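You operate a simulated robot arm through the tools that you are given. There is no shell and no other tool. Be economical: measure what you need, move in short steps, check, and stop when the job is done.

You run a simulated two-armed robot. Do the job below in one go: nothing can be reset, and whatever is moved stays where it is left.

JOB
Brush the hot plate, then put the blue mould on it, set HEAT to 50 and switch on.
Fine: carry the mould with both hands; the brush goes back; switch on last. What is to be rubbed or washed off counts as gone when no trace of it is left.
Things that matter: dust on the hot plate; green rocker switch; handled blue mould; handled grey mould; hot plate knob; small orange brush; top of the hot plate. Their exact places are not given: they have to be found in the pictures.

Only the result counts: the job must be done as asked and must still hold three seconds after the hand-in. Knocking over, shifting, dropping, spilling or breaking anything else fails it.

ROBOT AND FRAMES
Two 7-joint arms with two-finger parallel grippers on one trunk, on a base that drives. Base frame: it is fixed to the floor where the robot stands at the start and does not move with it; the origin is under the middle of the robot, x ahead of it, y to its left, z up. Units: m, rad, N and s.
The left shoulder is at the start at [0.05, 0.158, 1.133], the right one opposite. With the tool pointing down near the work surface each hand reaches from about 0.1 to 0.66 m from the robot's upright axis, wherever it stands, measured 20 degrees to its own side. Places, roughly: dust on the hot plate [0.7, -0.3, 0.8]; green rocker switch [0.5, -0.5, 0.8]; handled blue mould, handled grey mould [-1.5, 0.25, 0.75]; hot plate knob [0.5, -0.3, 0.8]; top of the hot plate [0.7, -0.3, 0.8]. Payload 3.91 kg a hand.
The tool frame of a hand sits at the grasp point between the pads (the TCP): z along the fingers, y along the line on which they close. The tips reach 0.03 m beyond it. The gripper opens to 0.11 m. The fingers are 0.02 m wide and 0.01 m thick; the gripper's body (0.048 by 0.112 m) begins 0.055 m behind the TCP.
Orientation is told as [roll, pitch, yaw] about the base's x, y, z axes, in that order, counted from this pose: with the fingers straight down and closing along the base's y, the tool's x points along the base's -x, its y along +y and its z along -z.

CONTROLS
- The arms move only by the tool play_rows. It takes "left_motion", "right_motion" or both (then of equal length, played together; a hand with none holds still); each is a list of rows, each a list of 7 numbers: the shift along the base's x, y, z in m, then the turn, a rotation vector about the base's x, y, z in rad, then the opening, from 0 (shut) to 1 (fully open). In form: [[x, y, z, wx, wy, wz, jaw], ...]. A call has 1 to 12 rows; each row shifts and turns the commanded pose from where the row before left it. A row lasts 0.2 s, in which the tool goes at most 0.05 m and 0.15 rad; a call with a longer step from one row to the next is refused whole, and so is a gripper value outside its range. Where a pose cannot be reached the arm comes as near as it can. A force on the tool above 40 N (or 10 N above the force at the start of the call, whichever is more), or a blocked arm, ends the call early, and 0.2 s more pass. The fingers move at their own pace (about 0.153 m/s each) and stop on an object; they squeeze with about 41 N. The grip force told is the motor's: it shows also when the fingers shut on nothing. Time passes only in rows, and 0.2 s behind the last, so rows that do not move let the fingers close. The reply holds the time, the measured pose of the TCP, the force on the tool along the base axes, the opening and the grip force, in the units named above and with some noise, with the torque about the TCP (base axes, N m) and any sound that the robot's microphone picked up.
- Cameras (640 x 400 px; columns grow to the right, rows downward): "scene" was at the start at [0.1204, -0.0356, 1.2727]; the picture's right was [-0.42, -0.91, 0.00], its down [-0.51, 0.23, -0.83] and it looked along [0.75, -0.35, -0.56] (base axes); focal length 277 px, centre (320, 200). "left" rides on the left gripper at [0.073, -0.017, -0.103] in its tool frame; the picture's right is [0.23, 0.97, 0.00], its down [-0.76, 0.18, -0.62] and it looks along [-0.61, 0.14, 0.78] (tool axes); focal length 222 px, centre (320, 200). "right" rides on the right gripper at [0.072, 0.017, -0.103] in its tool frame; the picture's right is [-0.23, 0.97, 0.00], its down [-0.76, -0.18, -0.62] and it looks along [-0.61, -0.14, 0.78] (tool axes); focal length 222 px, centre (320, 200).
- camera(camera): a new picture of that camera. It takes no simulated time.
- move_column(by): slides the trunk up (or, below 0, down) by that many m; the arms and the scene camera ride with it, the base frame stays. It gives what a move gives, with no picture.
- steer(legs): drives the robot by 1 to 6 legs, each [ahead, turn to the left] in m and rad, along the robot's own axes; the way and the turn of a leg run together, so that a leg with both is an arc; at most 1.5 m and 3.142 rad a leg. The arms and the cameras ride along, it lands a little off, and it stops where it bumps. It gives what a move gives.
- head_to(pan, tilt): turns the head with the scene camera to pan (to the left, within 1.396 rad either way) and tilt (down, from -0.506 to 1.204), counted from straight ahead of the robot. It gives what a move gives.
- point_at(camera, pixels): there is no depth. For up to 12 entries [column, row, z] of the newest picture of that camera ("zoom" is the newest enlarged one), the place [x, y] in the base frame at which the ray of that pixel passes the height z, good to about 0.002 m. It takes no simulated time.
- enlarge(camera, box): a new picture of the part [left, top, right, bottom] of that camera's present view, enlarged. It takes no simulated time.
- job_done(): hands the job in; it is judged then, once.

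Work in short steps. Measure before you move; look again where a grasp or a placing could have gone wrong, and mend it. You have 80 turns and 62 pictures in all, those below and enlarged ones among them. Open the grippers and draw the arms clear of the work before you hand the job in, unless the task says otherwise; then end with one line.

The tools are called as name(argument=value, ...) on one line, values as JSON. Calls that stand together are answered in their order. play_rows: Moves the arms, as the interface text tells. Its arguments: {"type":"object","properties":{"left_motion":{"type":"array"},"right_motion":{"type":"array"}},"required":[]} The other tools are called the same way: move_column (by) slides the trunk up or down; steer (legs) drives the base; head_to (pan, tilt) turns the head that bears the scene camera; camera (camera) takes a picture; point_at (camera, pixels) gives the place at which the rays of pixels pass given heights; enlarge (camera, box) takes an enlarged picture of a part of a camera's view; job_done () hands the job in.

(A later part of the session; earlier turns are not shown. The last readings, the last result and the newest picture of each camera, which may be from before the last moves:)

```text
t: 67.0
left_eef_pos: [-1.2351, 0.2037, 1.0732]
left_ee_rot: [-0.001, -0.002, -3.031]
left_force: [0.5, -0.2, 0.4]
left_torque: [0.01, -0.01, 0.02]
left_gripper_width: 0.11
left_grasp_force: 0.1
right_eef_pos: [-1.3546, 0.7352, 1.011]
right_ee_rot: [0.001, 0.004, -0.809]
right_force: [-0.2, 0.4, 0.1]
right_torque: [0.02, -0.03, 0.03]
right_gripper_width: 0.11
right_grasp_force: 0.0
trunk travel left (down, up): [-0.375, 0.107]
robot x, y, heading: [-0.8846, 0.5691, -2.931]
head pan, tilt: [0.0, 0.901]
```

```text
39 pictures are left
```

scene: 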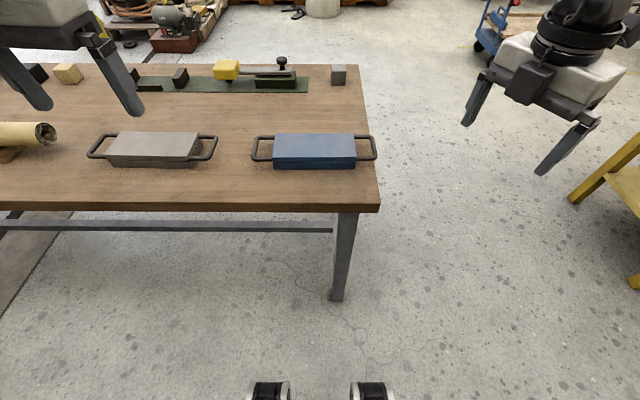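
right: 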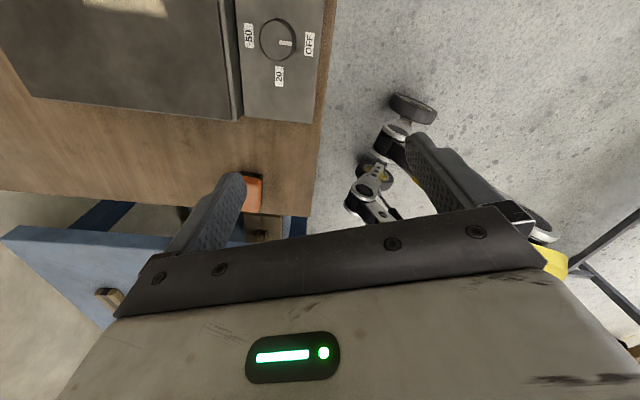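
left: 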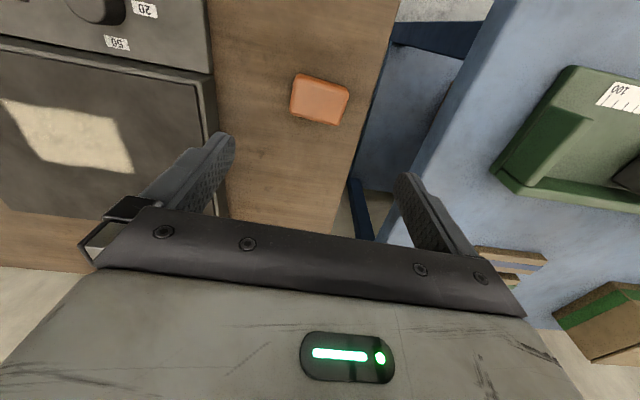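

Square and centred. I measure the mould and handles, and turn the right hand by −2.12 rad to match the robot's heading.

enlarge(camera="scene", box=[234, 110, 394, 210])

point_at(camera="scene", pixels=[[254, 149, 0.785], [374, 148, 0.785], [274, 158, 0.79], [355, 158, 0.79], [353, 134, 0.79], [276, 133, 0.79], [314, 148, 0.79], [380, 203, 0.75], [313, 206, 0.75], [360, 66, 0.75]])

play_rows(right_motion=[[0, 0, 0.01, 0, 0, -0.141, 1], [0, 0, 0.01, 0, 0, -0.141, 1], [0, 0, 0.01, 0, 0, -0.141, 1], [0, 0, 0.01, 0, 0, -0.141, 1], [0, 0, 0.01, 0, 0, -0.141, 1], [0, 0, 0.01, 0, 0, -0.141, 1], [0, 0, 0, 0, 0, -0.141, 1], [0, 0, 0, 0, 0, -0.141, 1], [0, 0, 0, 0, 0, -0.141, 1], [0, 0, 0, 0, 0, -0.141, 1], [0, 0, 0, 0, 0, -0.141, 1], [0, 0, 0, 0, 0, -0.141, 1]])

```text
4.00 times, centred on (314, 160) of scene
```

zoom: 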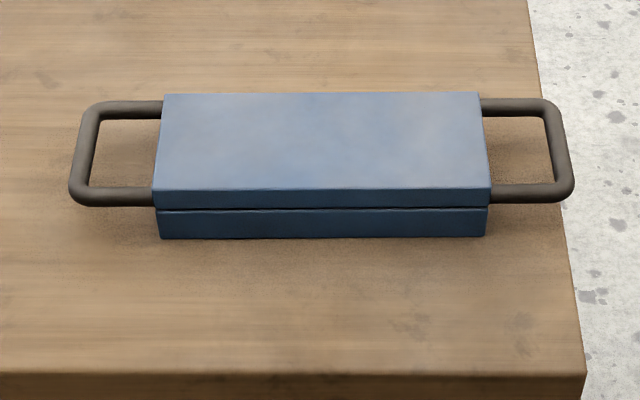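

```text
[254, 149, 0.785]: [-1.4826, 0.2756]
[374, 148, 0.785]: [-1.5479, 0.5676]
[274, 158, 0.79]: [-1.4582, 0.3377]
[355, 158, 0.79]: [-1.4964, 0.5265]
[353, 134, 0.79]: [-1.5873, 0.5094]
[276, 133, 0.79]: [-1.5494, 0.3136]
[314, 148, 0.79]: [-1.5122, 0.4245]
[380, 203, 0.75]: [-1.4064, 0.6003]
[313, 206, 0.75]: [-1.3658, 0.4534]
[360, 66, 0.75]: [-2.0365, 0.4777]
```

```text
t: 69.6
left_eef_pos: [-1.2354, 0.2056, 1.0736]
left_ee_rot: [0.0, -0.002, -3.032]
left_force: [-0.6, 0.2, -0.5]
left_torque: [-0.01, 0.0, 0.01]
left_gripper_width: 0.11
left_grasp_force: 0.0
right_eef_pos: [-1.3692, 0.7837, 1.076]
right_ee_rot: [0.009, 0.0, -2.498]
right_force: [0.3, -0.4, 0.5]
right_torque: [0.0, -0.01, -0.05]
right_gripper_width: 0.1101
right_grasp_force: 0.0
right hand out of reach, approached as far as the arm can: row 11, 12
trunk travel left (down, up): [-0.375, 0.107]
robot x, y, heading: [-0.8873, 0.567, -2.932]
head pan, tilt: [0.0, 0.901]
```

Handle bars are ~0.30 m apart at (-1.483,0.276) and (-1.548,0.568). I drive 0.18 m closer.

steer(legs=[[0.18, 0]])

head_to(pan=0.0, tilt=1.0)

enlarge(camera="scene", box=[210, 80, 430, 220])

```text
t: 71.1
left_eef_pos: [-1.4125, 0.1688, 1.0736]
left_ee_rot: [-0.001, -0.001, -3.035]
left_force: [0.2, 0.0, -0.3]
left_torque: [0.0, -0.01, 0.02]
left_gripper_width: 0.1099
left_grasp_force: 0.0
right_eef_pos: [-1.5436, 0.7472, 1.0756]
right_ee_rot: [0.007, -0.001, -2.496]
right_force: [0.0, 0.2, 0.3]
right_torque: [0.02, -0.01, 0.01]
right_gripper_width: 0.1101
right_grasp_force: 0.1
trunk travel left (down, up): [-0.375, 0.107]
robot x, y, heading: [-1.0598, 0.5346, -2.935]
head pan, tilt: [0.0, 0.901]
```

```text
t: 71.8
left_eef_pos: [-1.4124, 0.1699, 1.0726]
left_ee_rot: [0.0, -0.003, -3.035]
left_force: [0.0, -0.5, -0.2]
left_torque: [0.03, -0.01, -0.02]
left_gripper_width: 0.1099
left_grasp_force: 0.1
right_eef_pos: [-1.5424, 0.7486, 1.076]
right_ee_rot: [0.007, -0.001, -2.497]
right_force: [1.0, -0.1, 0.5]
right_torque: [-0.01, -0.02, 0.02]
right_gripper_width: 0.1099
right_grasp_force: 0.1
trunk travel left (down, up): [-0.375, 0.107]
robot x, y, heading: [-1.0568, 0.5329, -2.935]
head pan, tilt: [0.0, 1.0]
```

```text
2.86 times, centred on (320, 150) of scene
```

zoom: 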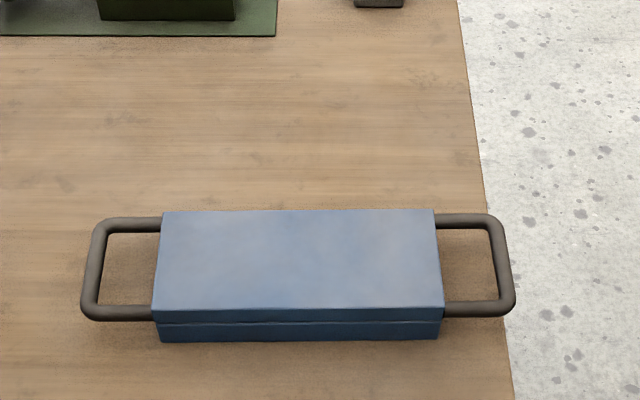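

I measure bar centres at several heights to find the handle's height against the earlier view.

point_at(camera="zoom", pixels=[[92, 270, 0.77], [92, 270, 0.785], [92, 270, 0.8], [502, 267, 0.77], [502, 267, 0.785], [502, 267, 0.8], [163, 211, 0.8], [434, 209, 0.8], [444, 308, 0.8], [152, 310, 0.8], [155, 342, 0.75], [438, 338, 0.75]])

play_rows(left_motion=[[-0.012, 0.0178, -0.02, 0, 0, 0.019, 0.6], [-0.012, 0.0178, -0.02, 0, 0, 0.019, 0.5], [-0.012, 0.0178, -0.02, 0, 0, 0.019, 0.5], [-0.012, 0.0178, -0.02, 0, 0, 0.019, 0.5], [-0.012, 0.0178, -0.02, 0, 0, 0.019, 0.5], [-0.012, 0.0178, -0.02, 0, 0, 0.019, 0.5]], right_motion=[[0, -0.03, -0.02, 0, 0, -0.0705, 0.6], [0, -0.03, -0.02, 0, 0, -0.0705, 0.5], [0, -0.03, -0.02, 0, 0, -0.0705, 0.5], [0, -0.03, -0.02, 0, 0, -0.0705, 0.5], [0, -0.03, -0.02, 0, 0, -0.0705, 0.5], [0, -0.03, -0.02, 0, 0, -0.0705, 0.5]])

```text
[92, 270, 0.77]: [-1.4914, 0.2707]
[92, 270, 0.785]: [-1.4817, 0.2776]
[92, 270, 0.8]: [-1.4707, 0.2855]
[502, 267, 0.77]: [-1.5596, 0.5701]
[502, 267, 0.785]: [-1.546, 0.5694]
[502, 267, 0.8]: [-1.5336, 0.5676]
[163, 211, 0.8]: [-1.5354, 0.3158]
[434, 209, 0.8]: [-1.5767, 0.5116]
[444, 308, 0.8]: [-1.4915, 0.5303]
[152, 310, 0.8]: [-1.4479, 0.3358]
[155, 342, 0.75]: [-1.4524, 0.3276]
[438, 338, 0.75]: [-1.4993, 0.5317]
```

```text
t: 73.2
left_eef_pos: [-1.4846, 0.2746, 0.9555]
left_ee_rot: [0.0, -0.002, -2.919]
left_force: [-0.7, 0.3, -0.3]
left_torque: [-0.01, 0.02, 0.03]
left_gripper_width: 0.0551
left_grasp_force: 0.1
right_eef_pos: [-1.6112, 0.841, 0.9555]
right_ee_rot: [0.021, -0.001, -2.913]
right_force: [0.5, 0.3, 0.6]
right_torque: [-0.01, 0.0, -0.02]
right_gripper_width: 0.0547
right_grasp_force: 0.0
right hand out of reach, approached as far as the arm can: row 1, 2, 3, 4, 5, 6
trunk travel left (down, up): [-0.375, 0.107]
robot x, y, heading: [-1.058, 0.5337, -2.933]
head pan, tilt: [0.0, 1.0]
```

The left hand sits over its handle, but the right arm can't hold that yaw (wrist limit). I turn the right hand back the other way toward the equivalent half-turn yaw.

play_rows(right_motion=[[0, 0, 0.01, 0, 0, 0.145, 0.5], [0, 0, 0.01, 0, 0, 0.145, 0.5], [0, 0, 0.01, 0, 0, 0.145, 0.5], [0, 0, 0.01, 0, 0, 0.145, 0.5], [0, 0, 0.01, 0, 0, 0.145, 0.5], [0, 0, 0, 0, 0, 0.145, 0.5], [0, 0, 0, 0, 0, 0.145, 0.5], [0, 0, 0, 0, 0, 0.145, 0.5], [0, 0, 0, 0, 0, 0.145, 0.5], [0, 0, 0, 0, 0, 0.145, 0.5], [0, 0, 0, 0, 0, 0.145, 0.5], [0, 0, 0, 0, 0, 0.145, 0.5]])

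```text
t: 75.8
left_eef_pos: [-1.4828, 0.2751, 0.9548]
left_ee_rot: [0.0, -0.001, -2.923]
left_force: [-0.5, -0.1, 0.4]
left_torque: [0.03, 0.01, 0.02]
left_gripper_width: 0.0551
left_grasp_force: 0.0
right_eef_pos: [-1.6102, 0.8393, 1.0071]
right_ee_rot: [0.008, -0.001, -1.179]
right_force: [0.5, 0.1, -0.2]
right_torque: [0.03, 0.01, -0.01]
right_gripper_width: 0.0547
right_grasp_force: 0.0
trunk travel left (down, up): [-0.375, 0.107]
robot x, y, heading: [-1.0611, 0.5336, -2.934]
head pan, tilt: [0.0, 1.0]
```

Works. I continue turning +1.40 rad while moving to above the right handle (-1.548,0.568).

play_rows(right_motion=[[0.0063, -0.0272, -0.003, 0, 0, 0.14, 0.5], [0.0063, -0.0272, -0.003, 0, 0, 0.14, 0.5], [0.0063, -0.0272, -0.003, 0, 0, 0.14, 0.5], [0.0063, -0.0272, -0.003, 0, 0, 0.14, 0.5], [0.0063, -0.0272, -0.003, 0, 0, 0.14, 0.5], [0.0063, -0.0272, -0.003, 0, 0, 0.14, 0.5], [0.0063, -0.0272, -0.003, 0, 0, 0.14, 0.5], [0.0063, -0.0272, -0.003, 0, 0, 0.14, 0.5], [0.0063, -0.0272, -0.003, 0, 0, 0.14, 0.5], [0.0063, -0.0272, -0.003, 0, 0, 0.14, 0.5], [0, 0, 0, 0, 0, 0, 0.5]])

camera(camera="right")

camera(camera="left")

```text
t: 78.2
left_eef_pos: [-1.4831, 0.2732, 0.9545]
left_ee_rot: [0.0, -0.001, -2.921]
left_force: [-0.6, 0.0, 0.2]
left_torque: [0.02, 0.01, -0.01]
left_gripper_width: 0.0548
left_grasp_force: 0.1
right_eef_pos: [-1.542, 0.5797, 0.9811]
right_ee_rot: [0.008, 0.001, 0.22]
right_force: [-0.5, -0.4, 0.6]
right_torque: [0.02, 0.0, 0.0]
right_gripper_width: 0.0552
right_grasp_force: 0.1
right hand out of reach, approached as far as the arm can: row 10
trunk travel left (down, up): [-0.375, 0.107]
robot x, y, heading: [-1.0628, 0.5315, -2.934]
head pan, tilt: [0.0, 1.0]
```

```text
36 pictures are left
```

right: 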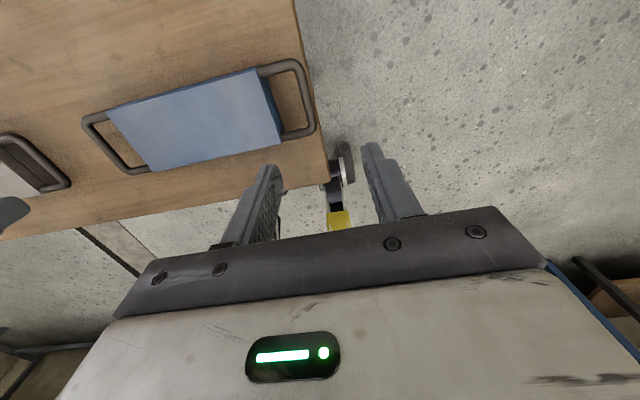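

```text
35 pictures are left
```

left: 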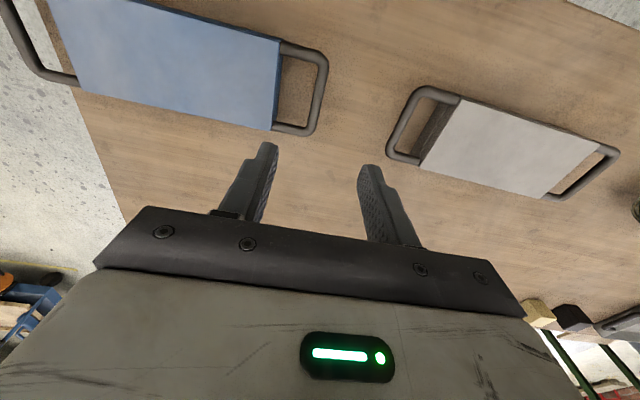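

I triangulate the bars in the hand pictures: left bar at (318,92), right bar at (305,98).

point_at(camera="left", pixels=[[318, 92, 0.77], [318, 92, 0.785], [318, 92, 0.8], [325, 62, 0.785], [308, 128, 0.785], [280, 38, 0.8], [272, 130, 0.8]])

point_at(camera="right", pixels=[[305, 98, 0.77], [305, 98, 0.785], [305, 98, 0.8], [297, 64, 0.785], [311, 127, 0.785], [256, 70, 0.8], [281, 145, 0.8]])

```text
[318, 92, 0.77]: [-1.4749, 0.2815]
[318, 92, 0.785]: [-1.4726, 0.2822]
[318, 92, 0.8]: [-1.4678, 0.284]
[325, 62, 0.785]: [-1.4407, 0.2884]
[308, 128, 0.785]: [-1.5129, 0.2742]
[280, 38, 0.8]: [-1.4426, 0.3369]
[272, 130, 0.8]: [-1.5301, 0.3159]
```

```text
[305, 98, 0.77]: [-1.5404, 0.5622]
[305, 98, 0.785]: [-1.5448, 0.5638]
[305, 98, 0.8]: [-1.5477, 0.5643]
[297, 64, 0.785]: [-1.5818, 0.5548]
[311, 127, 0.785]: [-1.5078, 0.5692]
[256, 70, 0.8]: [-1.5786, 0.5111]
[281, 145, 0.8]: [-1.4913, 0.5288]
```

Mould centre ≈(-1.512,0.4235), top 0.80, bars at about (-1.482,0.281) and (-1.542,0.566), z≈0.787. I nudge the right hand to see if it reaches, and align the left.

play_rows(left_motion=[[0.001, 0.0074, -0.02, 0, 0, 0, 0.5], [0, 0, -0.02, 0, 0, -0.006, 0.4], [0, 0, -0.02, 0, 0, -0.006, 0.4], [0, 0, 0, 0, 0, 0, 0.4]], right_motion=[[0, -0.0133, -0.02, 0, 0, 0, 0.5], [0, 0, -0.03, 0, 0, 0, 0.4], [0, 0, -0.03, 0, 0, 0, 0.4], [0, 0, 0, 0, 0, 0, 0.4]])

```text
t: 79.2
left_eef_pos: [-1.4833, 0.2823, 0.895]
left_ee_rot: [-0.002, 0.001, -2.933]
left_force: [0.3, -0.2, -0.6]
left_torque: [0.03, 0.02, -0.03]
left_gripper_width: 0.044
left_grasp_force: 0.0
right_eef_pos: [-1.5272, 0.5997, 0.9115]
right_ee_rot: [0.005, 0.0, 0.22]
right_force: [1.5, 0.0, -0.5]
right_torque: [-0.02, -0.01, 0.0]
right_gripper_width: 0.0441
right_grasp_force: 0.0
right hand out of reach, approached as far as the arm can: row 1, 2, 3
trunk travel left (down, up): [-0.375, 0.107]
robot x, y, heading: [-1.0618, 0.5325, -2.935]
head pan, tilt: [0.0, 1.0]
```

Lower down it drifts outward: the half-turn yaw is at a joint limit. I test whether a slightly smaller yaw frees it.

play_rows(right_motion=[[0, 0, 0.02, 0, 0, -0.1, 0.4], [0, 0, 0, 0, 0, -0.1, 0.4], [-0.015, -0.033, 0, 0, 0, -0.1, 0.4], [0, 0, 0, 0, 0, 0, 0.4]])

```text
t: 80.2
left_eef_pos: [-1.4845, 0.2825, 0.8948]
left_ee_rot: [0.0, -0.003, -2.931]
left_force: [0.2, -0.1, 0.2]
left_torque: [0.0, -0.01, -0.01]
left_gripper_width: 0.0441
left_grasp_force: 0.1
right_eef_pos: [-1.5316, 0.5883, 0.9399]
right_ee_rot: [0.006, 0.001, -0.082]
right_force: [0.0, 0.6, -0.1]
right_torque: [0.0, 0.02, -0.01]
right_gripper_width: 0.0443
right_grasp_force: 0.2
right hand out of reach, approached as far as the arm can: row 3
trunk travel left (down, up): [-0.375, 0.107]
robot x, y, heading: [-1.0626, 0.5279, -2.934]
head pan, tilt: [0.0, 1.0]
```

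Yaw isn't the limiter; the right arm can't come that far inward, while the left reached past centre at the plate. I raise the hands and shift the base ~0.12 m to its left.

play_rows(left_motion=[[0, 0, 0.04, 0, 0, 0, 0.4], [0, 0, 0.04, 0, 0, 0, 0.4], [0, 0, 0.04, 0, 0, 0, 0.4]], right_motion=[[0, 0.03, 0.04, 0, 0, 0, 0.4], [0, 0.03, 0.03, 0, 0, 0, 0.4], [0, 0.03, 0.02, 0, 0, 0, 0.4]])

steer(legs=[[-0.25, 0], [0, 0.5], [0.25, 0], [0, -0.48], [0.03, 0]])

camera(camera="scene")

```text
t: 81.0
left_eef_pos: [-1.4823, 0.2812, 1.0142]
left_ee_rot: [-0.002, -0.002, -2.931]
left_force: [0.7, -1.2, -0.6]
left_torque: [0.01, 0.01, -0.01]
left_gripper_width: 0.044
left_grasp_force: 0.1
right_eef_pos: [-1.5284, 0.6784, 1.0312]
right_ee_rot: [0.007, -0.001, -0.078]
right_force: [0.4, 0.2, -0.1]
right_torque: [0.0, 0.03, 0.0]
right_gripper_width: 0.0441
right_grasp_force: 0.1
trunk travel left (down, up): [-0.375, 0.107]
robot x, y, heading: [-1.0593, 0.5323, -2.938]
head pan, tilt: [0.0, 1.0]
```

```text
t: 87.5
left_eef_pos: [-1.4526, 0.1513, 1.0133]
left_ee_rot: [-0.001, 0.0, -2.911]
left_force: [-0.1, -0.7, 0.3]
left_torque: [-0.01, -0.03, -0.03]
left_gripper_width: 0.0441
left_grasp_force: 0.0
right_eef_pos: [-1.5068, 0.5476, 1.031]
right_ee_rot: [0.008, 0.0, -0.058]
right_force: [-0.2, 0.0, 0.0]
right_torque: [0.0, -0.06, -0.02]
right_gripper_width: 0.0442
right_grasp_force: 0.0
trunk travel left (down, up): [-0.375, 0.107]
robot x, y, heading: [-1.0366, 0.4131, -2.916]
head pan, tilt: [0.0, 1.0]
```

```text
34 pictures are left
```

scene: 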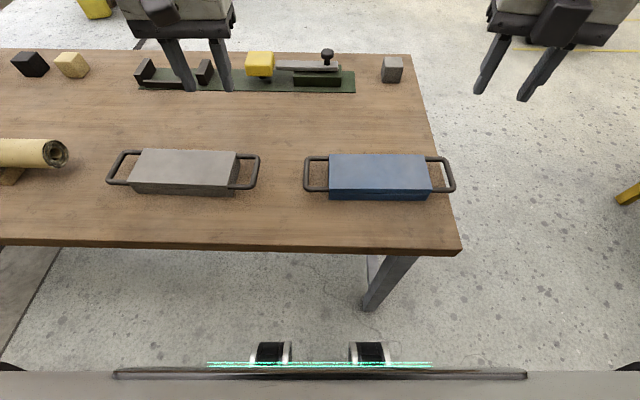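

Shifted. Now the bars sit at 0.03 m left and 0.26 m right of the axis; I bring both hands above them.

play_rows(left_motion=[[-0.0074, 0.0324, -0.025, 0, 0, -0.006, 0.4], [-0.0074, 0.0324, -0.025, 0, 0, -0.006, 0.4], [-0.0074, 0.0324, -0.025, 0, 0, -0.006, 0.4], [-0.0074, 0.0324, -0.025, 0, 0, -0.005, 0.4], [0, 0, 0, 0, 0, 0, 0.4]], right_motion=[[-0.009, 0.0046, -0.029, 0, 0, 0.067, 0.4], [-0.009, 0.0046, -0.029, 0, 0, 0.067, 0.4], [-0.009, 0.0046, -0.029, 0, 0, 0.067, 0.4], [-0.009, 0.0046, -0.029, 0, 0, 0.067, 0.4], [0, 0, 0, 0, 0, 0, 0.4]])

camera(camera="right")

camera(camera="left")

```text
t: 88.7
left_eef_pos: [-1.4811, 0.2813, 0.914]
left_ee_rot: [0.0, -0.002, -2.932]
left_force: [-0.1, 0.3, 0.0]
left_torque: [-0.01, -0.02, -0.01]
left_gripper_width: 0.0439
left_grasp_force: 0.0
right_eef_pos: [-1.5427, 0.5668, 0.9174]
right_ee_rot: [0.006, 0.001, 0.213]
right_force: [-0.1, 0.6, 0.0]
right_torque: [0.01, 0.03, -0.03]
right_gripper_width: 0.044
right_grasp_force: 0.2
trunk travel left (down, up): [-0.375, 0.107]
robot x, y, heading: [-1.0396, 0.413, -2.911]
head pan, tilt: [0.0, 1.0]
```

```text
33 pictures are left
```

right: 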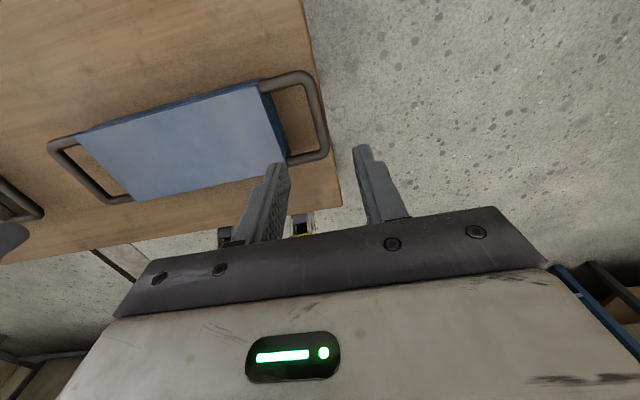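

```text
32 pictures are left
```

left: 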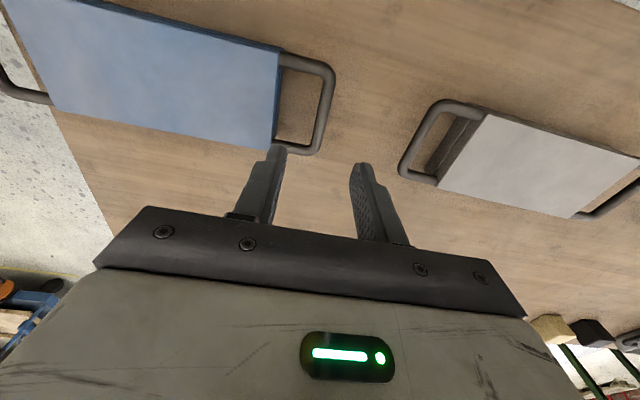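

Both reached. I re-check the bar positions in these pictures before descending.

point_at(camera="left", pixels=[[327, 108, 0.787], [331, 75, 0.787], [316, 148, 0.787]])

point_at(camera="right", pixels=[[317, 113, 0.787], [307, 80, 0.787], [324, 152, 0.787]])

enlarge(camera="scene", box=[270, 110, 490, 250])

```text
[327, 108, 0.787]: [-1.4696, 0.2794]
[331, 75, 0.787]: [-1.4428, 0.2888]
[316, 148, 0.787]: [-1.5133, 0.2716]
```

```text
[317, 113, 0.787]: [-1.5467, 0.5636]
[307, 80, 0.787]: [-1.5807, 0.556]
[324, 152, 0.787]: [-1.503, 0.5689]
```

```text
2.86 times, centred on (380, 180) of scene
```

zoom: 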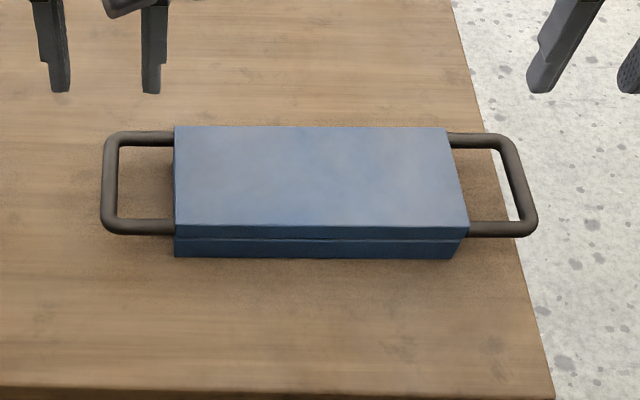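

Bars are within 3 mm of the hands. I descend both to z≈0.79 with jaws at 0.4.

play_rows(left_motion=[[0.001, 0, -0.03, 0, 0, 0, 0.4], [0, 0, -0.03, 0, 0, 0, 0.4], [0, 0, -0.03, 0, 0, 0, 0.4], [0, 0, -0.02, 0, 0, 0, 0.4], [0, 0, -0.014, 0, 0, 0, 0.4], [0, 0, 0, 0, 0, 0, 0.4]], right_motion=[[0.0007, -0.0025, -0.03, 0, 0, 0, 0.4], [0, 0, -0.03, 0, 0, 0, 0.4], [0, 0, -0.03, 0, 0, 0, 0.4], [0, 0, -0.022, 0, 0, 0, 0.4], [0, 0, -0.015, 0, 0, 0, 0.4], [0, 0, 0, 0, 0, 0, 0.4]])

enlarge(camera="scene", box=[270, 90, 510, 240])

```text
t: 90.1
left_eef_pos: [-1.4823, 0.2811, 0.7896]
left_ee_rot: [0.002, -0.004, -2.934]
left_force: [1.0, -1.0, 7.7]
left_torque: [-0.23, -0.13, 0.02]
left_gripper_width: 0.0448
left_grasp_force: 0.7
right_eef_pos: [-1.5307, 0.5754, 0.81]
right_ee_rot: [0.005, 0.003, 0.211]
right_force: [0.6, 0.1, -0.5]
right_torque: [0.0, -0.02, 0.02]
right_gripper_width: 0.0439
right_grasp_force: 0.0
right hand out of reach, approached as far as the arm can: row 4, 5
trunk travel left (down, up): [-0.375, 0.107]
robot x, y, heading: [-1.0356, 0.4115, -2.912]
head pan, tilt: [0.0, 1.0]
```

```text
2.67 times, centred on (390, 165) of scene
```

zoom: 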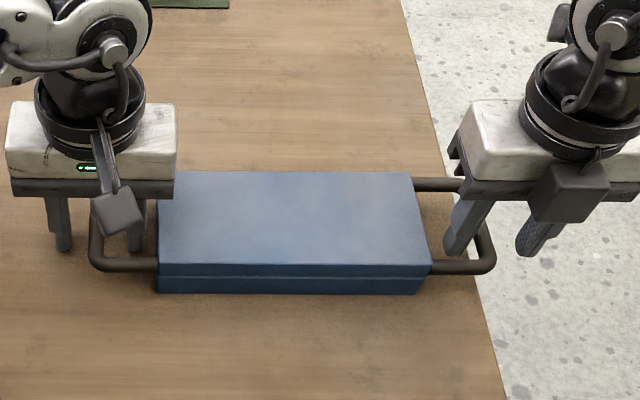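

The right arm is limited in going low; lowering the trunk should cure it. I raise both hands 0.13 m and slide the trunk down 0.12.

play_rows(left_motion=[[0, 0, 0.03, 0, 0, 0, 0.4], [0, 0, 0.04, 0, 0, 0, 0.4], [0, 0, 0.04, 0, 0, 0, 0.4], [0, 0, 0.04, 0, 0, 0, 0.4], [0, 0, 0.04, 0, 0, 0, 0.4]], right_motion=[[0, 0, 0.03, 0, 0, 0, 0.4], [0, 0, 0.04, 0, 0, 0, 0.4], [-0.004, 0, 0.04, 0, 0, 0, 0.4], [-0.004, -0.005, 0.04, 0, 0, 0, 0.4], [-0.003, -0.006, 0.03, 0, 0, 0, 0.4]])

move_column(by=-0.12)

```text
t: 91.3
left_eef_pos: [-1.4792, 0.2797, 0.9818]
left_ee_rot: [0.0, -0.002, -2.935]
left_force: [0.2, 0.4, 0.7]
left_torque: [-0.02, 0.01, -0.01]
left_gripper_width: 0.0442
left_grasp_force: 0.1
right_eef_pos: [-1.5447, 0.5644, 0.9881]
right_ee_rot: [0.007, 0.001, 0.212]
right_force: [-0.5, -0.4, 0.1]
right_torque: [0.02, -0.01, -0.02]
right_gripper_width: 0.044
right_grasp_force: 0.1
trunk travel left (down, up): [-0.375, 0.107]
robot x, y, heading: [-1.0385, 0.413, -2.912]
head pan, tilt: [0.0, 1.0]
```

```text
t: 92.8
left_eef_pos: [-1.4798, 0.2813, 0.8612]
left_ee_rot: [0.001, 0.0, -2.932]
left_force: [-1.3, -0.2, -0.1]
left_torque: [0.01, 0.01, 0.0]
left_gripper_width: 0.0438
left_grasp_force: 0.1
right_eef_pos: [-1.5431, 0.5634, 0.8674]
right_ee_rot: [0.008, 0.0, 0.212]
right_force: [-0.1, 0.0, -0.1]
right_torque: [-0.01, 0.01, -0.04]
right_gripper_width: 0.0441
right_grasp_force: 0.0
trunk travel left (down, up): [-0.255, 0.227]
robot x, y, heading: [-1.0371, 0.4134, -2.914]
head pan, tilt: [0.0, 1.0]
```

I look at alignment of both hands just above the bars before descending.

enlarge(camera="scene", box=[270, 60, 510, 210])

enlarge(camera="left", box=[200, 50, 440, 200])

```text
2.67 times, centred on (390, 135) of scene
```

zoom: 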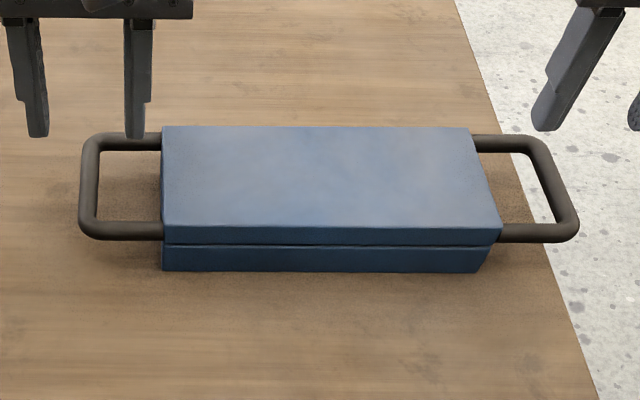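

```text
2.67 times, centred on (320, 125) of left
```

zoom: 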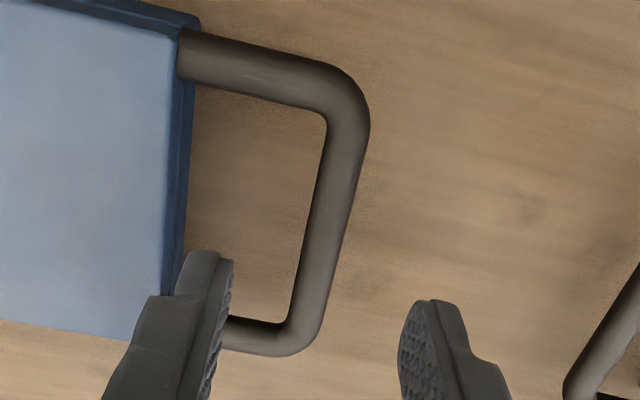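

point_at(camera="zoom", pixels=[[348, 105, 0.787], [296, 338, 0.787], [328, 215, 0.787], [328, 215, 0.775], [180, 30, 0.798], [165, 200, 0.798], [205, 255, 0.831], [425, 300, 0.831]])

```text
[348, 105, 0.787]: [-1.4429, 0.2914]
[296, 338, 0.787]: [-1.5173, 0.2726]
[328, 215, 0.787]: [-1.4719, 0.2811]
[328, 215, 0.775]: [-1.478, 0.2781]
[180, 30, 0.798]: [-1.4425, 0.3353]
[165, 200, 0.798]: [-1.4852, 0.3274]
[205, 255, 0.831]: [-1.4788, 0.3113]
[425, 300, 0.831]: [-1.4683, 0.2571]
```

Left hand is centred on the loop (bar mid (-1.480,0.282)). I descend to 0.796 this time.

play_rows(left_motion=[[0, 0, -0.025, 0, 0, 0, 0.4], [0, 0, -0.025, 0, 0, 0, 0.4], [0, 0, -0.015, 0, 0, 0, 0.4], [0, 0, 0, 0, 0, 0, 0.4]], right_motion=[[0, 0, -0.03, 0, 0, 0, 0.4], [0, 0, -0.026, 0, 0, 0, 0.4], [0, 0, -0.015, 0, 0, 0, 0.4], [0, 0, 0, 0, 0, 0, 0.4]])

enlarge(camera="scene", box=[270, 60, 510, 210])

```text
t: 93.8
left_eef_pos: [-1.4798, 0.2795, 0.7963]
left_ee_rot: [0.0, -0.001, -2.934]
left_force: [-0.4, -1.0, 0.1]
left_torque: [-0.03, -0.03, -0.01]
left_gripper_width: 0.0439
left_grasp_force: 0.1
right_eef_pos: [-1.5445, 0.5647, 0.796]
right_ee_rot: [0.006, -0.003, 0.211]
right_force: [0.5, -0.3, 0.5]
right_torque: [0.0, -0.01, 0.02]
right_gripper_width: 0.0442
right_grasp_force: 0.0
trunk travel left (down, up): [-0.255, 0.227]
robot x, y, heading: [-1.0378, 0.4187, -2.91]
head pan, tilt: [0.0, 1.0]
```

```text
2.67 times, centred on (390, 135) of scene
```

zoom: 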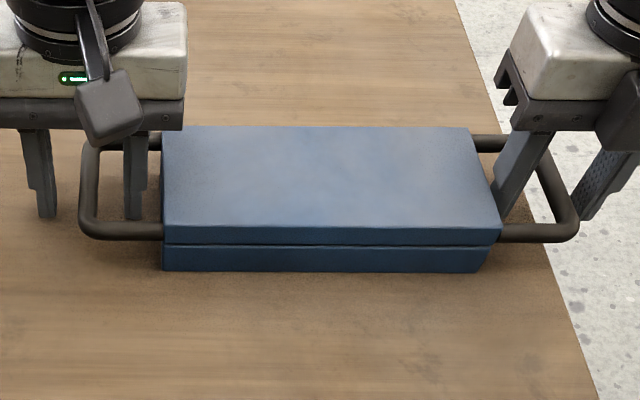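

Both hands straddle the bars with no contact forces. I close both.

play_rows(left_motion=[[0, 0, 0, 0, 0, 0, 0.2], [0, 0, 0, 0, 0, 0, 0], [0, 0, 0, 0, 0, 0, 0]], right_motion=[[0, 0, 0, 0, 0, 0, 0.2], [0, 0, 0, 0, 0, 0, 0], [0, 0, 0, 0, 0, 0, 0]])

```text
t: 94.6
left_eef_pos: [-1.4795, 0.2793, 0.7961]
left_ee_rot: [-0.001, -0.003, -2.936]
left_force: [-1.9, 4.4, -0.3]
left_torque: [0.03, 0.06, -0.4]
left_gripper_width: 0.0118
left_grasp_force: 40.9
right_eef_pos: [-1.5438, 0.5638, 0.7966]
right_ee_rot: [0.009, 0.0, 0.213]
right_force: [1.2, -2.6, -0.3]
right_torque: [-0.09, 0.21, 0.94]
right_gripper_width: 0.0119
right_grasp_force: 41.2
trunk travel left (down, up): [-0.255, 0.227]
robot x, y, heading: [-1.0375, 0.4134, -2.906]
head pan, tilt: [0.0, 1.0]
```

Both grip 12 mm bars. I lift both together slowly.

play_rows(left_motion=[[0, 0, 0.01, 0, 0, 0, 0], [0, 0, 0.02, 0, 0, 0, 0], [0, 0, 0.02, 0, 0, 0, 0], [0, 0, 0.02, 0, 0, 0, 0], [0, 0, 0, 0, 0, 0, 0]], right_motion=[[0, 0, 0.01, 0, 0, 0, 0], [0, 0, 0.02, 0, 0, 0, 0], [0, 0, 0.02, 0, 0, 0, 0], [0, 0, 0.02, 0, 0, 0, 0], [0, 0, 0, 0, 0, 0, 0]])

enlarge(camera="scene", box=[250, 30, 520, 200])

```text
t: 95.8
left_eef_pos: [-1.4806, 0.2807, 0.8658]
left_ee_rot: [0.002, 0.001, -2.932]
left_force: [-2.2, -2.2, -6.2]
left_torque: [0.03, -0.13, -0.18]
left_gripper_width: 0.0119
left_grasp_force: 40.9
right_eef_pos: [-1.5463, 0.5649, 0.8656]
right_ee_rot: [0.008, -0.002, 0.21]
right_force: [1.8, 2.5, -5.1]
right_torque: [-0.05, 0.16, 0.9]
right_gripper_width: 0.0122
right_grasp_force: 41.2
trunk travel left (down, up): [-0.255, 0.227]
robot x, y, heading: [-1.0348, 0.4133, -2.91]
head pan, tilt: [0.0, 1.0]
```

```text
2.35 times, centred on (385, 115) of scene
```

zoom: 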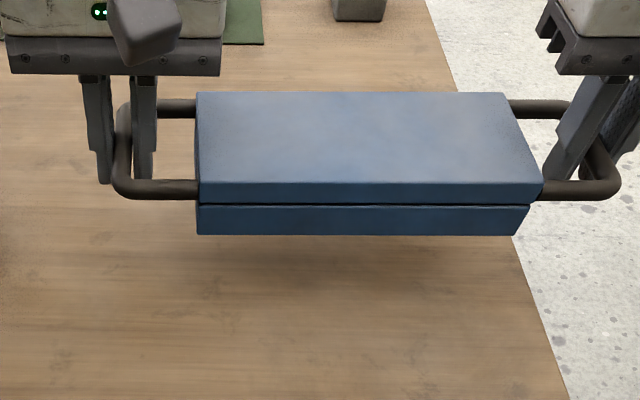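

Lifted level, ~1.1 kg shared. I raise the trunk 0.1 for clearance, back off and drive to 0.25 m short of the placing pose at the hot plate.

move_column(by=0.1)

steer(legs=[[-0.35, 0], [0, 1.938]])

camera(camera="scene")

```text
t: 97.1
left_eef_pos: [-1.4816, 0.2812, 0.9659]
left_ee_rot: [0.002, 0.0, -2.933]
left_force: [-0.6, -11.3, -6.0]
left_torque: [-0.11, 0.2, -0.28]
left_gripper_width: 0.0115
left_grasp_force: 41.4
right_eef_pos: [-1.5457, 0.5642, 0.9649]
right_ee_rot: [0.009, -0.001, 0.21]
right_force: [-1.3, 10.4, -7.0]
right_torque: [0.09, -0.18, 0.86]
right_gripper_width: 0.0123
right_grasp_force: 41.0
trunk travel left (down, up): [-0.355, 0.127]
robot x, y, heading: [-1.037, 0.4134, -2.914]
head pan, tilt: [0.0, 1.0]
```

```text
t: 103.8
left_eef_pos: [-0.4402, 0.1073, 0.9658]
left_ee_rot: [0.004, 0.0, -1.06]
left_force: [16.8, 6.0, -6.4]
left_torque: [0.03, -0.05, -0.16]
left_gripper_width: 0.0116
left_grasp_force: 41.4
right_eef_pos: [-0.6904, -0.0401, 0.9657]
right_ee_rot: [0.009, -0.003, 2.081]
right_force: [-17.0, -7.5, -5.8]
right_torque: [0.0, 0.11, 0.85]
right_gripper_width: 0.0123
right_grasp_force: 41.3
trunk travel left (down, up): [-0.355, 0.127]
robot x, y, heading: [-0.6919, 0.494, -1.044]
head pan, tilt: [0.0, 1.0]
```

```text
25 pictures are left
```

scene: 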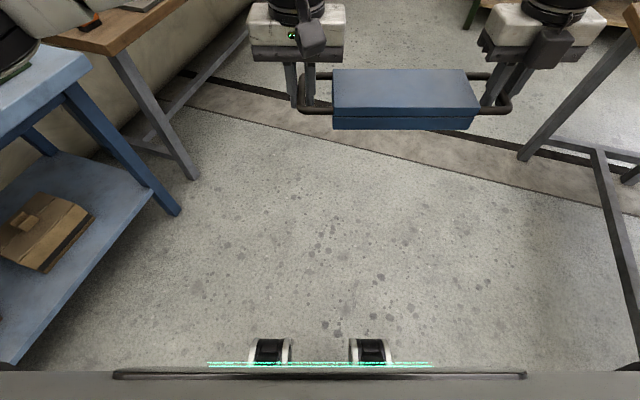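

Carried level; there's ~18 N of squeeze along the mould. I relieve it by 1 mm each outward, then drive on.

play_rows(left_motion=[[0.0009, 0.0005, 0, 0, 0, 0, 0], [0, 0, 0, 0, 0, 0, 0]], right_motion=[[-0.0009, -0.0005, 0, 0, 0, 0, 0], [0, 0, 0, 0, 0, 0, 0]])

steer(legs=[[0, 0.07], [1.07, 0], [0, 1.209]])

camera(camera="scene")

```text
t: 104.5
left_eef_pos: [-0.4392, 0.1076, 0.9657]
left_ee_rot: [-0.001, 0.0, -1.063]
left_force: [-6.6, -7.4, -6.6]
left_torque: [0.34, 0.08, -0.13]
left_gripper_width: 0.0119
left_grasp_force: 41.2
right_eef_pos: [-0.6905, -0.0396, 0.9653]
right_ee_rot: [0.007, -0.002, 2.085]
right_force: [6.3, 7.0, -6.0]
right_torque: [-0.24, -0.26, 1.02]
right_gripper_width: 0.012
right_grasp_force: 41.0
trunk travel left (down, up): [-0.355, 0.127]
robot x, y, heading: [-0.6994, 0.4911, -1.035]
head pan, tilt: [0.0, 1.0]
```

```text
t: 113.4
left_eef_pos: [0.3594, -0.232, 0.9654]
left_ee_rot: [-0.003, -0.001, 0.244]
left_force: [7.4, -19.7, -6.6]
left_torque: [-0.04, -0.11, -0.23]
left_gripper_width: 0.0116
left_grasp_force: 41.0
right_eef_pos: [0.4341, -0.5141, 0.9661]
right_ee_rot: [0.009, -0.003, -2.891]
right_force: [-7.3, 19.4, -5.8]
right_torque: [0.03, 0.07, 0.81]
right_gripper_width: 0.0119
right_grasp_force: 40.5
trunk travel left (down, up): [-0.355, 0.127]
robot x, y, heading: [-0.0789, -0.3821, 0.265]
head pan, tilt: [0.0, 1.0]
```

```text
24 pictures are left
```

scene: 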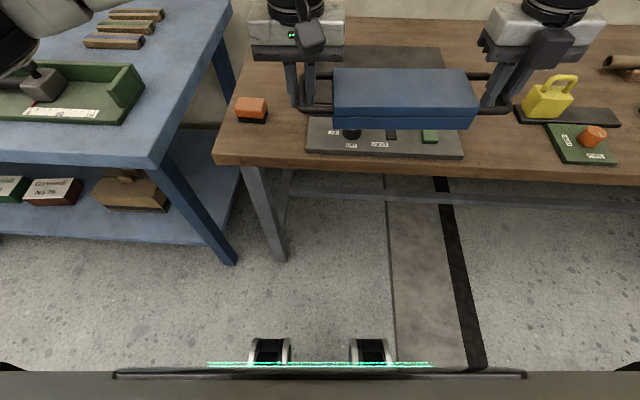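

I correct heading by −0.03 and drive 0.24 m in, then re-measure mould against plate.

steer(legs=[[0, -0.03], [0.235, 0]])

camera(camera="scene")

```text
t: 115.5
left_eef_pos: [0.5882, -0.1954, 0.9653]
left_ee_rot: [-0.004, -0.003, 0.211]
left_force: [2.0, -2.3, -7.3]
left_torque: [-0.01, -0.16, -0.3]
left_gripper_width: 0.0118
left_grasp_force: 40.8
right_eef_pos: [0.6537, -0.4788, 0.9648]
right_ee_rot: [0.008, -0.001, -2.927]
right_force: [-2.7, 2.0, -7.2]
right_torque: [-0.05, 0.21, 0.81]
right_gripper_width: 0.0121
right_grasp_force: 40.8
trunk travel left (down, up): [-0.355, 0.127]
robot x, y, heading: [0.141, -0.3253, 0.238]
head pan, tilt: [0.0, 1.0]
```

```text
23 pictures are left
```

scene: 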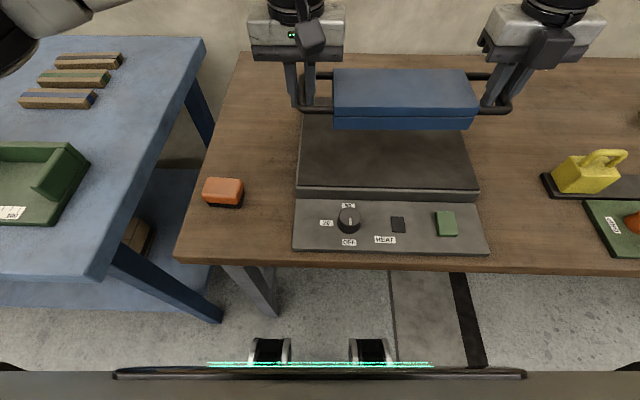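

I check the plate's near corners from here; the mould midpoint is (0.621,-0.337).

point_at(camera="scene", pixels=[[297, 187, 0.803], [479, 191, 0.803], [302, 116, 0.803], [470, 130, 0.803], [330, 117, 0.9], [470, 117, 0.9]])

```text
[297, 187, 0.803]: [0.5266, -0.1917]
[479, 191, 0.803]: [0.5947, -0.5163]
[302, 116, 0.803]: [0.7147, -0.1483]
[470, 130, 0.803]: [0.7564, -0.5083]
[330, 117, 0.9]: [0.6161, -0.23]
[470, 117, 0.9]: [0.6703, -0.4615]
```

Plate centre ≈(0.683,-0.328). I move both hands together forward by (0.057,0.008).

play_rows(left_motion=[[0.019, 0.0027, 0, 0, 0, 0, 0], [0.019, 0.0027, 0, 0, 0, 0, 0], [0.019, 0.0027, 0, 0, 0, 0, 0], [0, 0, 0, 0, 0, 0, 0]], right_motion=[[0.019, 0.0027, 0, 0, 0, 0, 0], [0.019, 0.0027, 0, 0, 0, 0, 0], [0.019, 0.0027, 0, 0, 0, 0, 0], [0, 0, 0, 0, 0, 0, 0]])

move_column(by=-0.1)

enlarge(camera="scene", box=[240, 30, 540, 220])

```text
t: 116.5
left_eef_pos: [0.6451, -0.1854, 0.9681]
left_ee_rot: [-0.004, -0.001, 0.209]
left_force: [4.2, -5.6, -5.7]
left_torque: [-0.04, 0.21, -0.07]
left_gripper_width: 0.0115
left_grasp_force: 40.9
right_eef_pos: [0.7105, -0.4696, 0.9649]
right_ee_rot: [0.007, -0.003, -2.926]
right_force: [-3.4, 4.2, -5.9]
right_torque: [0.16, -0.12, 0.84]
right_gripper_width: 0.0121
right_grasp_force: 40.4
trunk travel left (down, up): [-0.355, 0.127]
robot x, y, heading: [0.1446, -0.3289, 0.23]
head pan, tilt: [0.0, 1.0]
```

```text
t: 117.9
left_eef_pos: [0.6444, -0.1857, 0.8681]
left_ee_rot: [-0.006, -0.004, 0.21]
left_force: [4.3, -11.0, -5.9]
left_torque: [-0.04, -0.22, -0.19]
left_gripper_width: 0.0117
left_grasp_force: 41.0
right_eef_pos: [0.7107, -0.4692, 0.8651]
right_ee_rot: [0.006, -0.002, -2.925]
right_force: [-4.7, 10.7, -6.3]
right_torque: [-0.04, 0.23, 0.89]
right_gripper_width: 0.0121
right_grasp_force: 40.3
trunk travel left (down, up): [-0.255, 0.227]
robot x, y, heading: [0.1419, -0.3278, 0.231]
head pan, tilt: [0.0, 1.0]
```

```text
2.11 times, centred on (390, 125) of scene
```

zoom: 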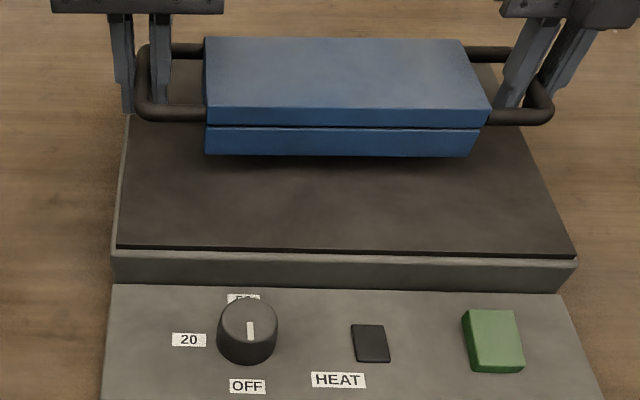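

Well centred, 2 cm above the plate. I lower both gently to contact (≈0.845).

play_rows(left_motion=[[0, 0, -0.008, 0, 0, 0, 0], [0, 0, -0.007, 0, 0, 0, 0], [0, 0, -0.004, 0, 0, 0, 0], [0, 0, -0.002, 0, 0, 0, 0], [0, 0, 0, 0, 0, 0, 0]], right_motion=[[0, 0, -0.007, 0, 0, 0, 0], [0, 0, -0.006, 0, 0, 0, 0], [0, 0, -0.003, 0, 0, 0, 0], [0, 0, -0.002, 0, 0, 0, 0], [0, 0, 0, 0, 0, 0, 0]])

```text
t: 119.1
left_eef_pos: [0.6448, -0.1864, 0.8457]
left_ee_rot: [-0.003, -0.003, 0.211]
left_force: [5.0, -11.8, -5.9]
left_torque: [0.0, -0.47, -0.22]
left_gripper_width: 0.0116
left_grasp_force: 41.2
right_eef_pos: [0.71, -0.4688, 0.8473]
right_ee_rot: [0.009, -0.004, -2.926]
right_force: [-5.5, 12.5, -6.5]
right_torque: [-0.11, 0.43, 0.82]
right_gripper_width: 0.0119
right_grasp_force: 41.4
trunk travel left (down, up): [-0.255, 0.227]
robot x, y, heading: [0.1408, -0.331, 0.234]
head pan, tilt: [0.0, 1.0]
```

No contact yet; 2 mm and 1 mm steps further.

play_rows(left_motion=[[0, 0, -0.001, 0, 0, 0, 0], [0, 0, -0.001, 0, 0, 0, 0], [0, 0, 0, 0, 0, 0, 0]], right_motion=[[0, 0, -0.0015, 0, 0, 0, 0], [0, 0, -0.001, 0, 0, 0, 0], [0, 0, 0, 0, 0, 0, 0]])

```text
t: 119.9
left_eef_pos: [0.6426, -0.1856, 0.8473]
left_ee_rot: [-0.004, -0.005, 0.211]
left_force: [7.9, -12.2, -0.1]
left_torque: [0.02, -0.17, 0.14]
left_gripper_width: 0.012
left_grasp_force: 40.9
right_eef_pos: [0.7105, -0.4687, 0.8461]
right_ee_rot: [0.007, 0.0, -2.926]
right_force: [-6.4, 11.5, 10.5]
right_torque: [-0.24, 1.05, 0.87]
right_gripper_width: 0.0124
right_grasp_force: 41.0
trunk travel left (down, up): [-0.255, 0.227]
robot x, y, heading: [0.1392, -0.3285, 0.234]
head pan, tilt: [0.0, 1.0]
```

Contact felt (weight carried by the plate). I open both jaws to 0.4 and then rise straight up.

play_rows(left_motion=[[0, 0, 0, 0, 0, 0, 0.3], [0, 0, 0, 0, 0, 0, 0.4], [0, 0, 0, 0, 0, 0, 0.4], [0, 0, 0.02, 0, 0, 0, 0.4], [0, 0, 0.03, 0, 0, 0, 0.4], [0, 0, 0.04, 0, 0, 0, 0.4], [0, 0, 0.04, 0, 0, 0, 0.4]], right_motion=[[0, 0, 0, 0, 0, 0, 0.3], [0, 0, 0, 0, 0, 0, 0.4], [0, 0, 0, 0, 0, 0, 0.4], [0, 0, 0.02, 0, 0, 0, 0.4], [0, 0, 0.03, 0, 0, 0, 0.4], [0, 0, 0.04, 0, 0, 0, 0.4], [0, 0, 0.04, 0, 0, 0, 0.4]])

enlarge(camera="scene", box=[240, 30, 540, 260])

```text
t: 121.5
left_eef_pos: [0.6448, -0.1854, 0.975]
left_ee_rot: [-0.003, -0.004, 0.211]
left_force: [-0.1, 0.5, -0.3]
left_torque: [-0.01, 0.04, 0.01]
left_gripper_width: 0.0442
left_grasp_force: 0.2
right_eef_pos: [0.7099, -0.4672, 0.9754]
right_ee_rot: [0.009, -0.001, -2.926]
right_force: [0.3, -0.8, 0.0]
right_torque: [0.0, 0.0, -0.02]
right_gripper_width: 0.0439
right_grasp_force: 0.1
trunk travel left (down, up): [-0.255, 0.227]
robot x, y, heading: [0.1406, -0.3273, 0.236]
head pan, tilt: [0.0, 1.0]
```

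```text
1.74 times, centred on (390, 145) of scene
```

zoom: 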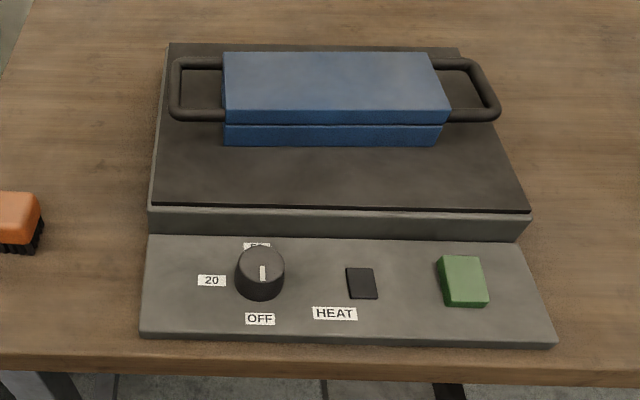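

I measure the mould's bottom front edge and the plate's corners to confirm it's well on.

point_at(camera="zoom", pixels=[[226, 145, 0.8], [441, 146, 0.8], [170, 43, 0.8], [458, 47, 0.8], [151, 205, 0.8], [531, 211, 0.8], [262, 262, 0.8], [263, 246, 0.78], [211, 281, 0.78], [259, 319, 0.78], [262, 290, 0.775], [463, 275, 0.79]])

enlarge(camera="scene", box=[310, 160, 410, 230])

```text
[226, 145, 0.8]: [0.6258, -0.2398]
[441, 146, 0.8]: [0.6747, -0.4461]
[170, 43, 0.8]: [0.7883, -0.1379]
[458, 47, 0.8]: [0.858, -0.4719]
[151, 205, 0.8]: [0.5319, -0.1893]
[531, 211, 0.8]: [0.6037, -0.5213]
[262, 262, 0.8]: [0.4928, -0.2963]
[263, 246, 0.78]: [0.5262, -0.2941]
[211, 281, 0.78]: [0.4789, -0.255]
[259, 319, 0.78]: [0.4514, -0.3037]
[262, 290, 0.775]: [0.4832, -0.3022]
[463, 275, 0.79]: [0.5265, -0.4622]
```

```text
5.71 times, centred on (360, 195) of scene
```

zoom: 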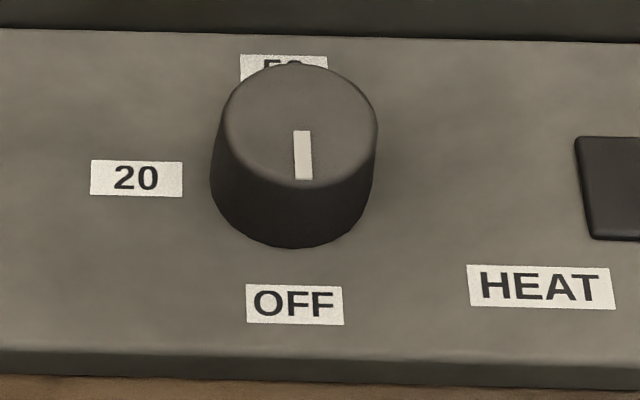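

Mould centre ≈(0.695,-0.333) on plate centre — good. Knob centre ≈(0.4875,-0.299), top ≈0.80, ø≈0.045; pointer at OFF, 50 is half a turn clockwise via 20. I bring the left hand above the knob and draw the right aside.

play_rows(left_motion=[[0, 0, 0.03, 0, 0, 0, 0.5], [-0.0315, -0.0227, 0, 0, 0, 0, 0.8], [-0.0315, -0.0227, 0, 0, 0, 0, 0.8], [-0.0315, -0.0227, 0, 0, 0, 0, 0.8], [-0.0315, -0.0227, -0.02, 0, 0, 0, 0.8], [-0.0315, -0.0227, -0.03, 0, 0, 0, 0.8], [0, 0, -0.04, 0, 0, 0, 0.8], [0, 0, -0.02, 0, 0, 0, 0.8], [0, 0, 0, 0, 0, 0, 0.8]], right_motion=[[0, -0.02, 0.03, 0, 0, 0, 0.3], [-0.02, -0.03, 0, 0, 0, 0, 0.1], [-0.03, -0.03, 0, 0, 0, 0, 0], [-0.03, -0.03, 0, 0, 0, 0, 0], [0, 0, 0, 0, 0, 0, 0], [0, 0, 0, 0, 0, 0, 0], [0, 0, 0, 0, 0, 0, 0], [0, 0, 0, 0, 0, 0, 0], [0, 0, 0, 0, 0, 0, 0]])

camera(camera="left")

```text
t: 123.5
left_eef_pos: [0.484, -0.2995, 0.895]
left_ee_rot: [-0.004, -0.003, 0.211]
left_force: [-0.1, 0.4, 0.7]
left_torque: [-0.04, 0.01, -0.02]
left_gripper_width: 0.0881
left_grasp_force: 0.1
right_eef_pos: [0.6286, -0.5809, 1.0061]
right_ee_rot: [0.008, -0.004, -2.926]
right_force: [-0.4, 0.9, 0.6]
right_torque: [0.01, -0.04, 0.0]
right_gripper_width: 0.0
right_grasp_force: 37.8
trunk travel left (down, up): [-0.255, 0.227]
robot x, y, heading: [0.1436, -0.3277, 0.233]
head pan, tilt: [0.0, 1.0]
```

```text
19 pictures are left
```

left: 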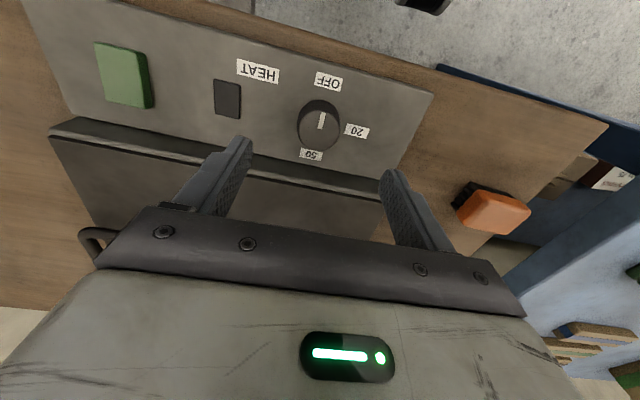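

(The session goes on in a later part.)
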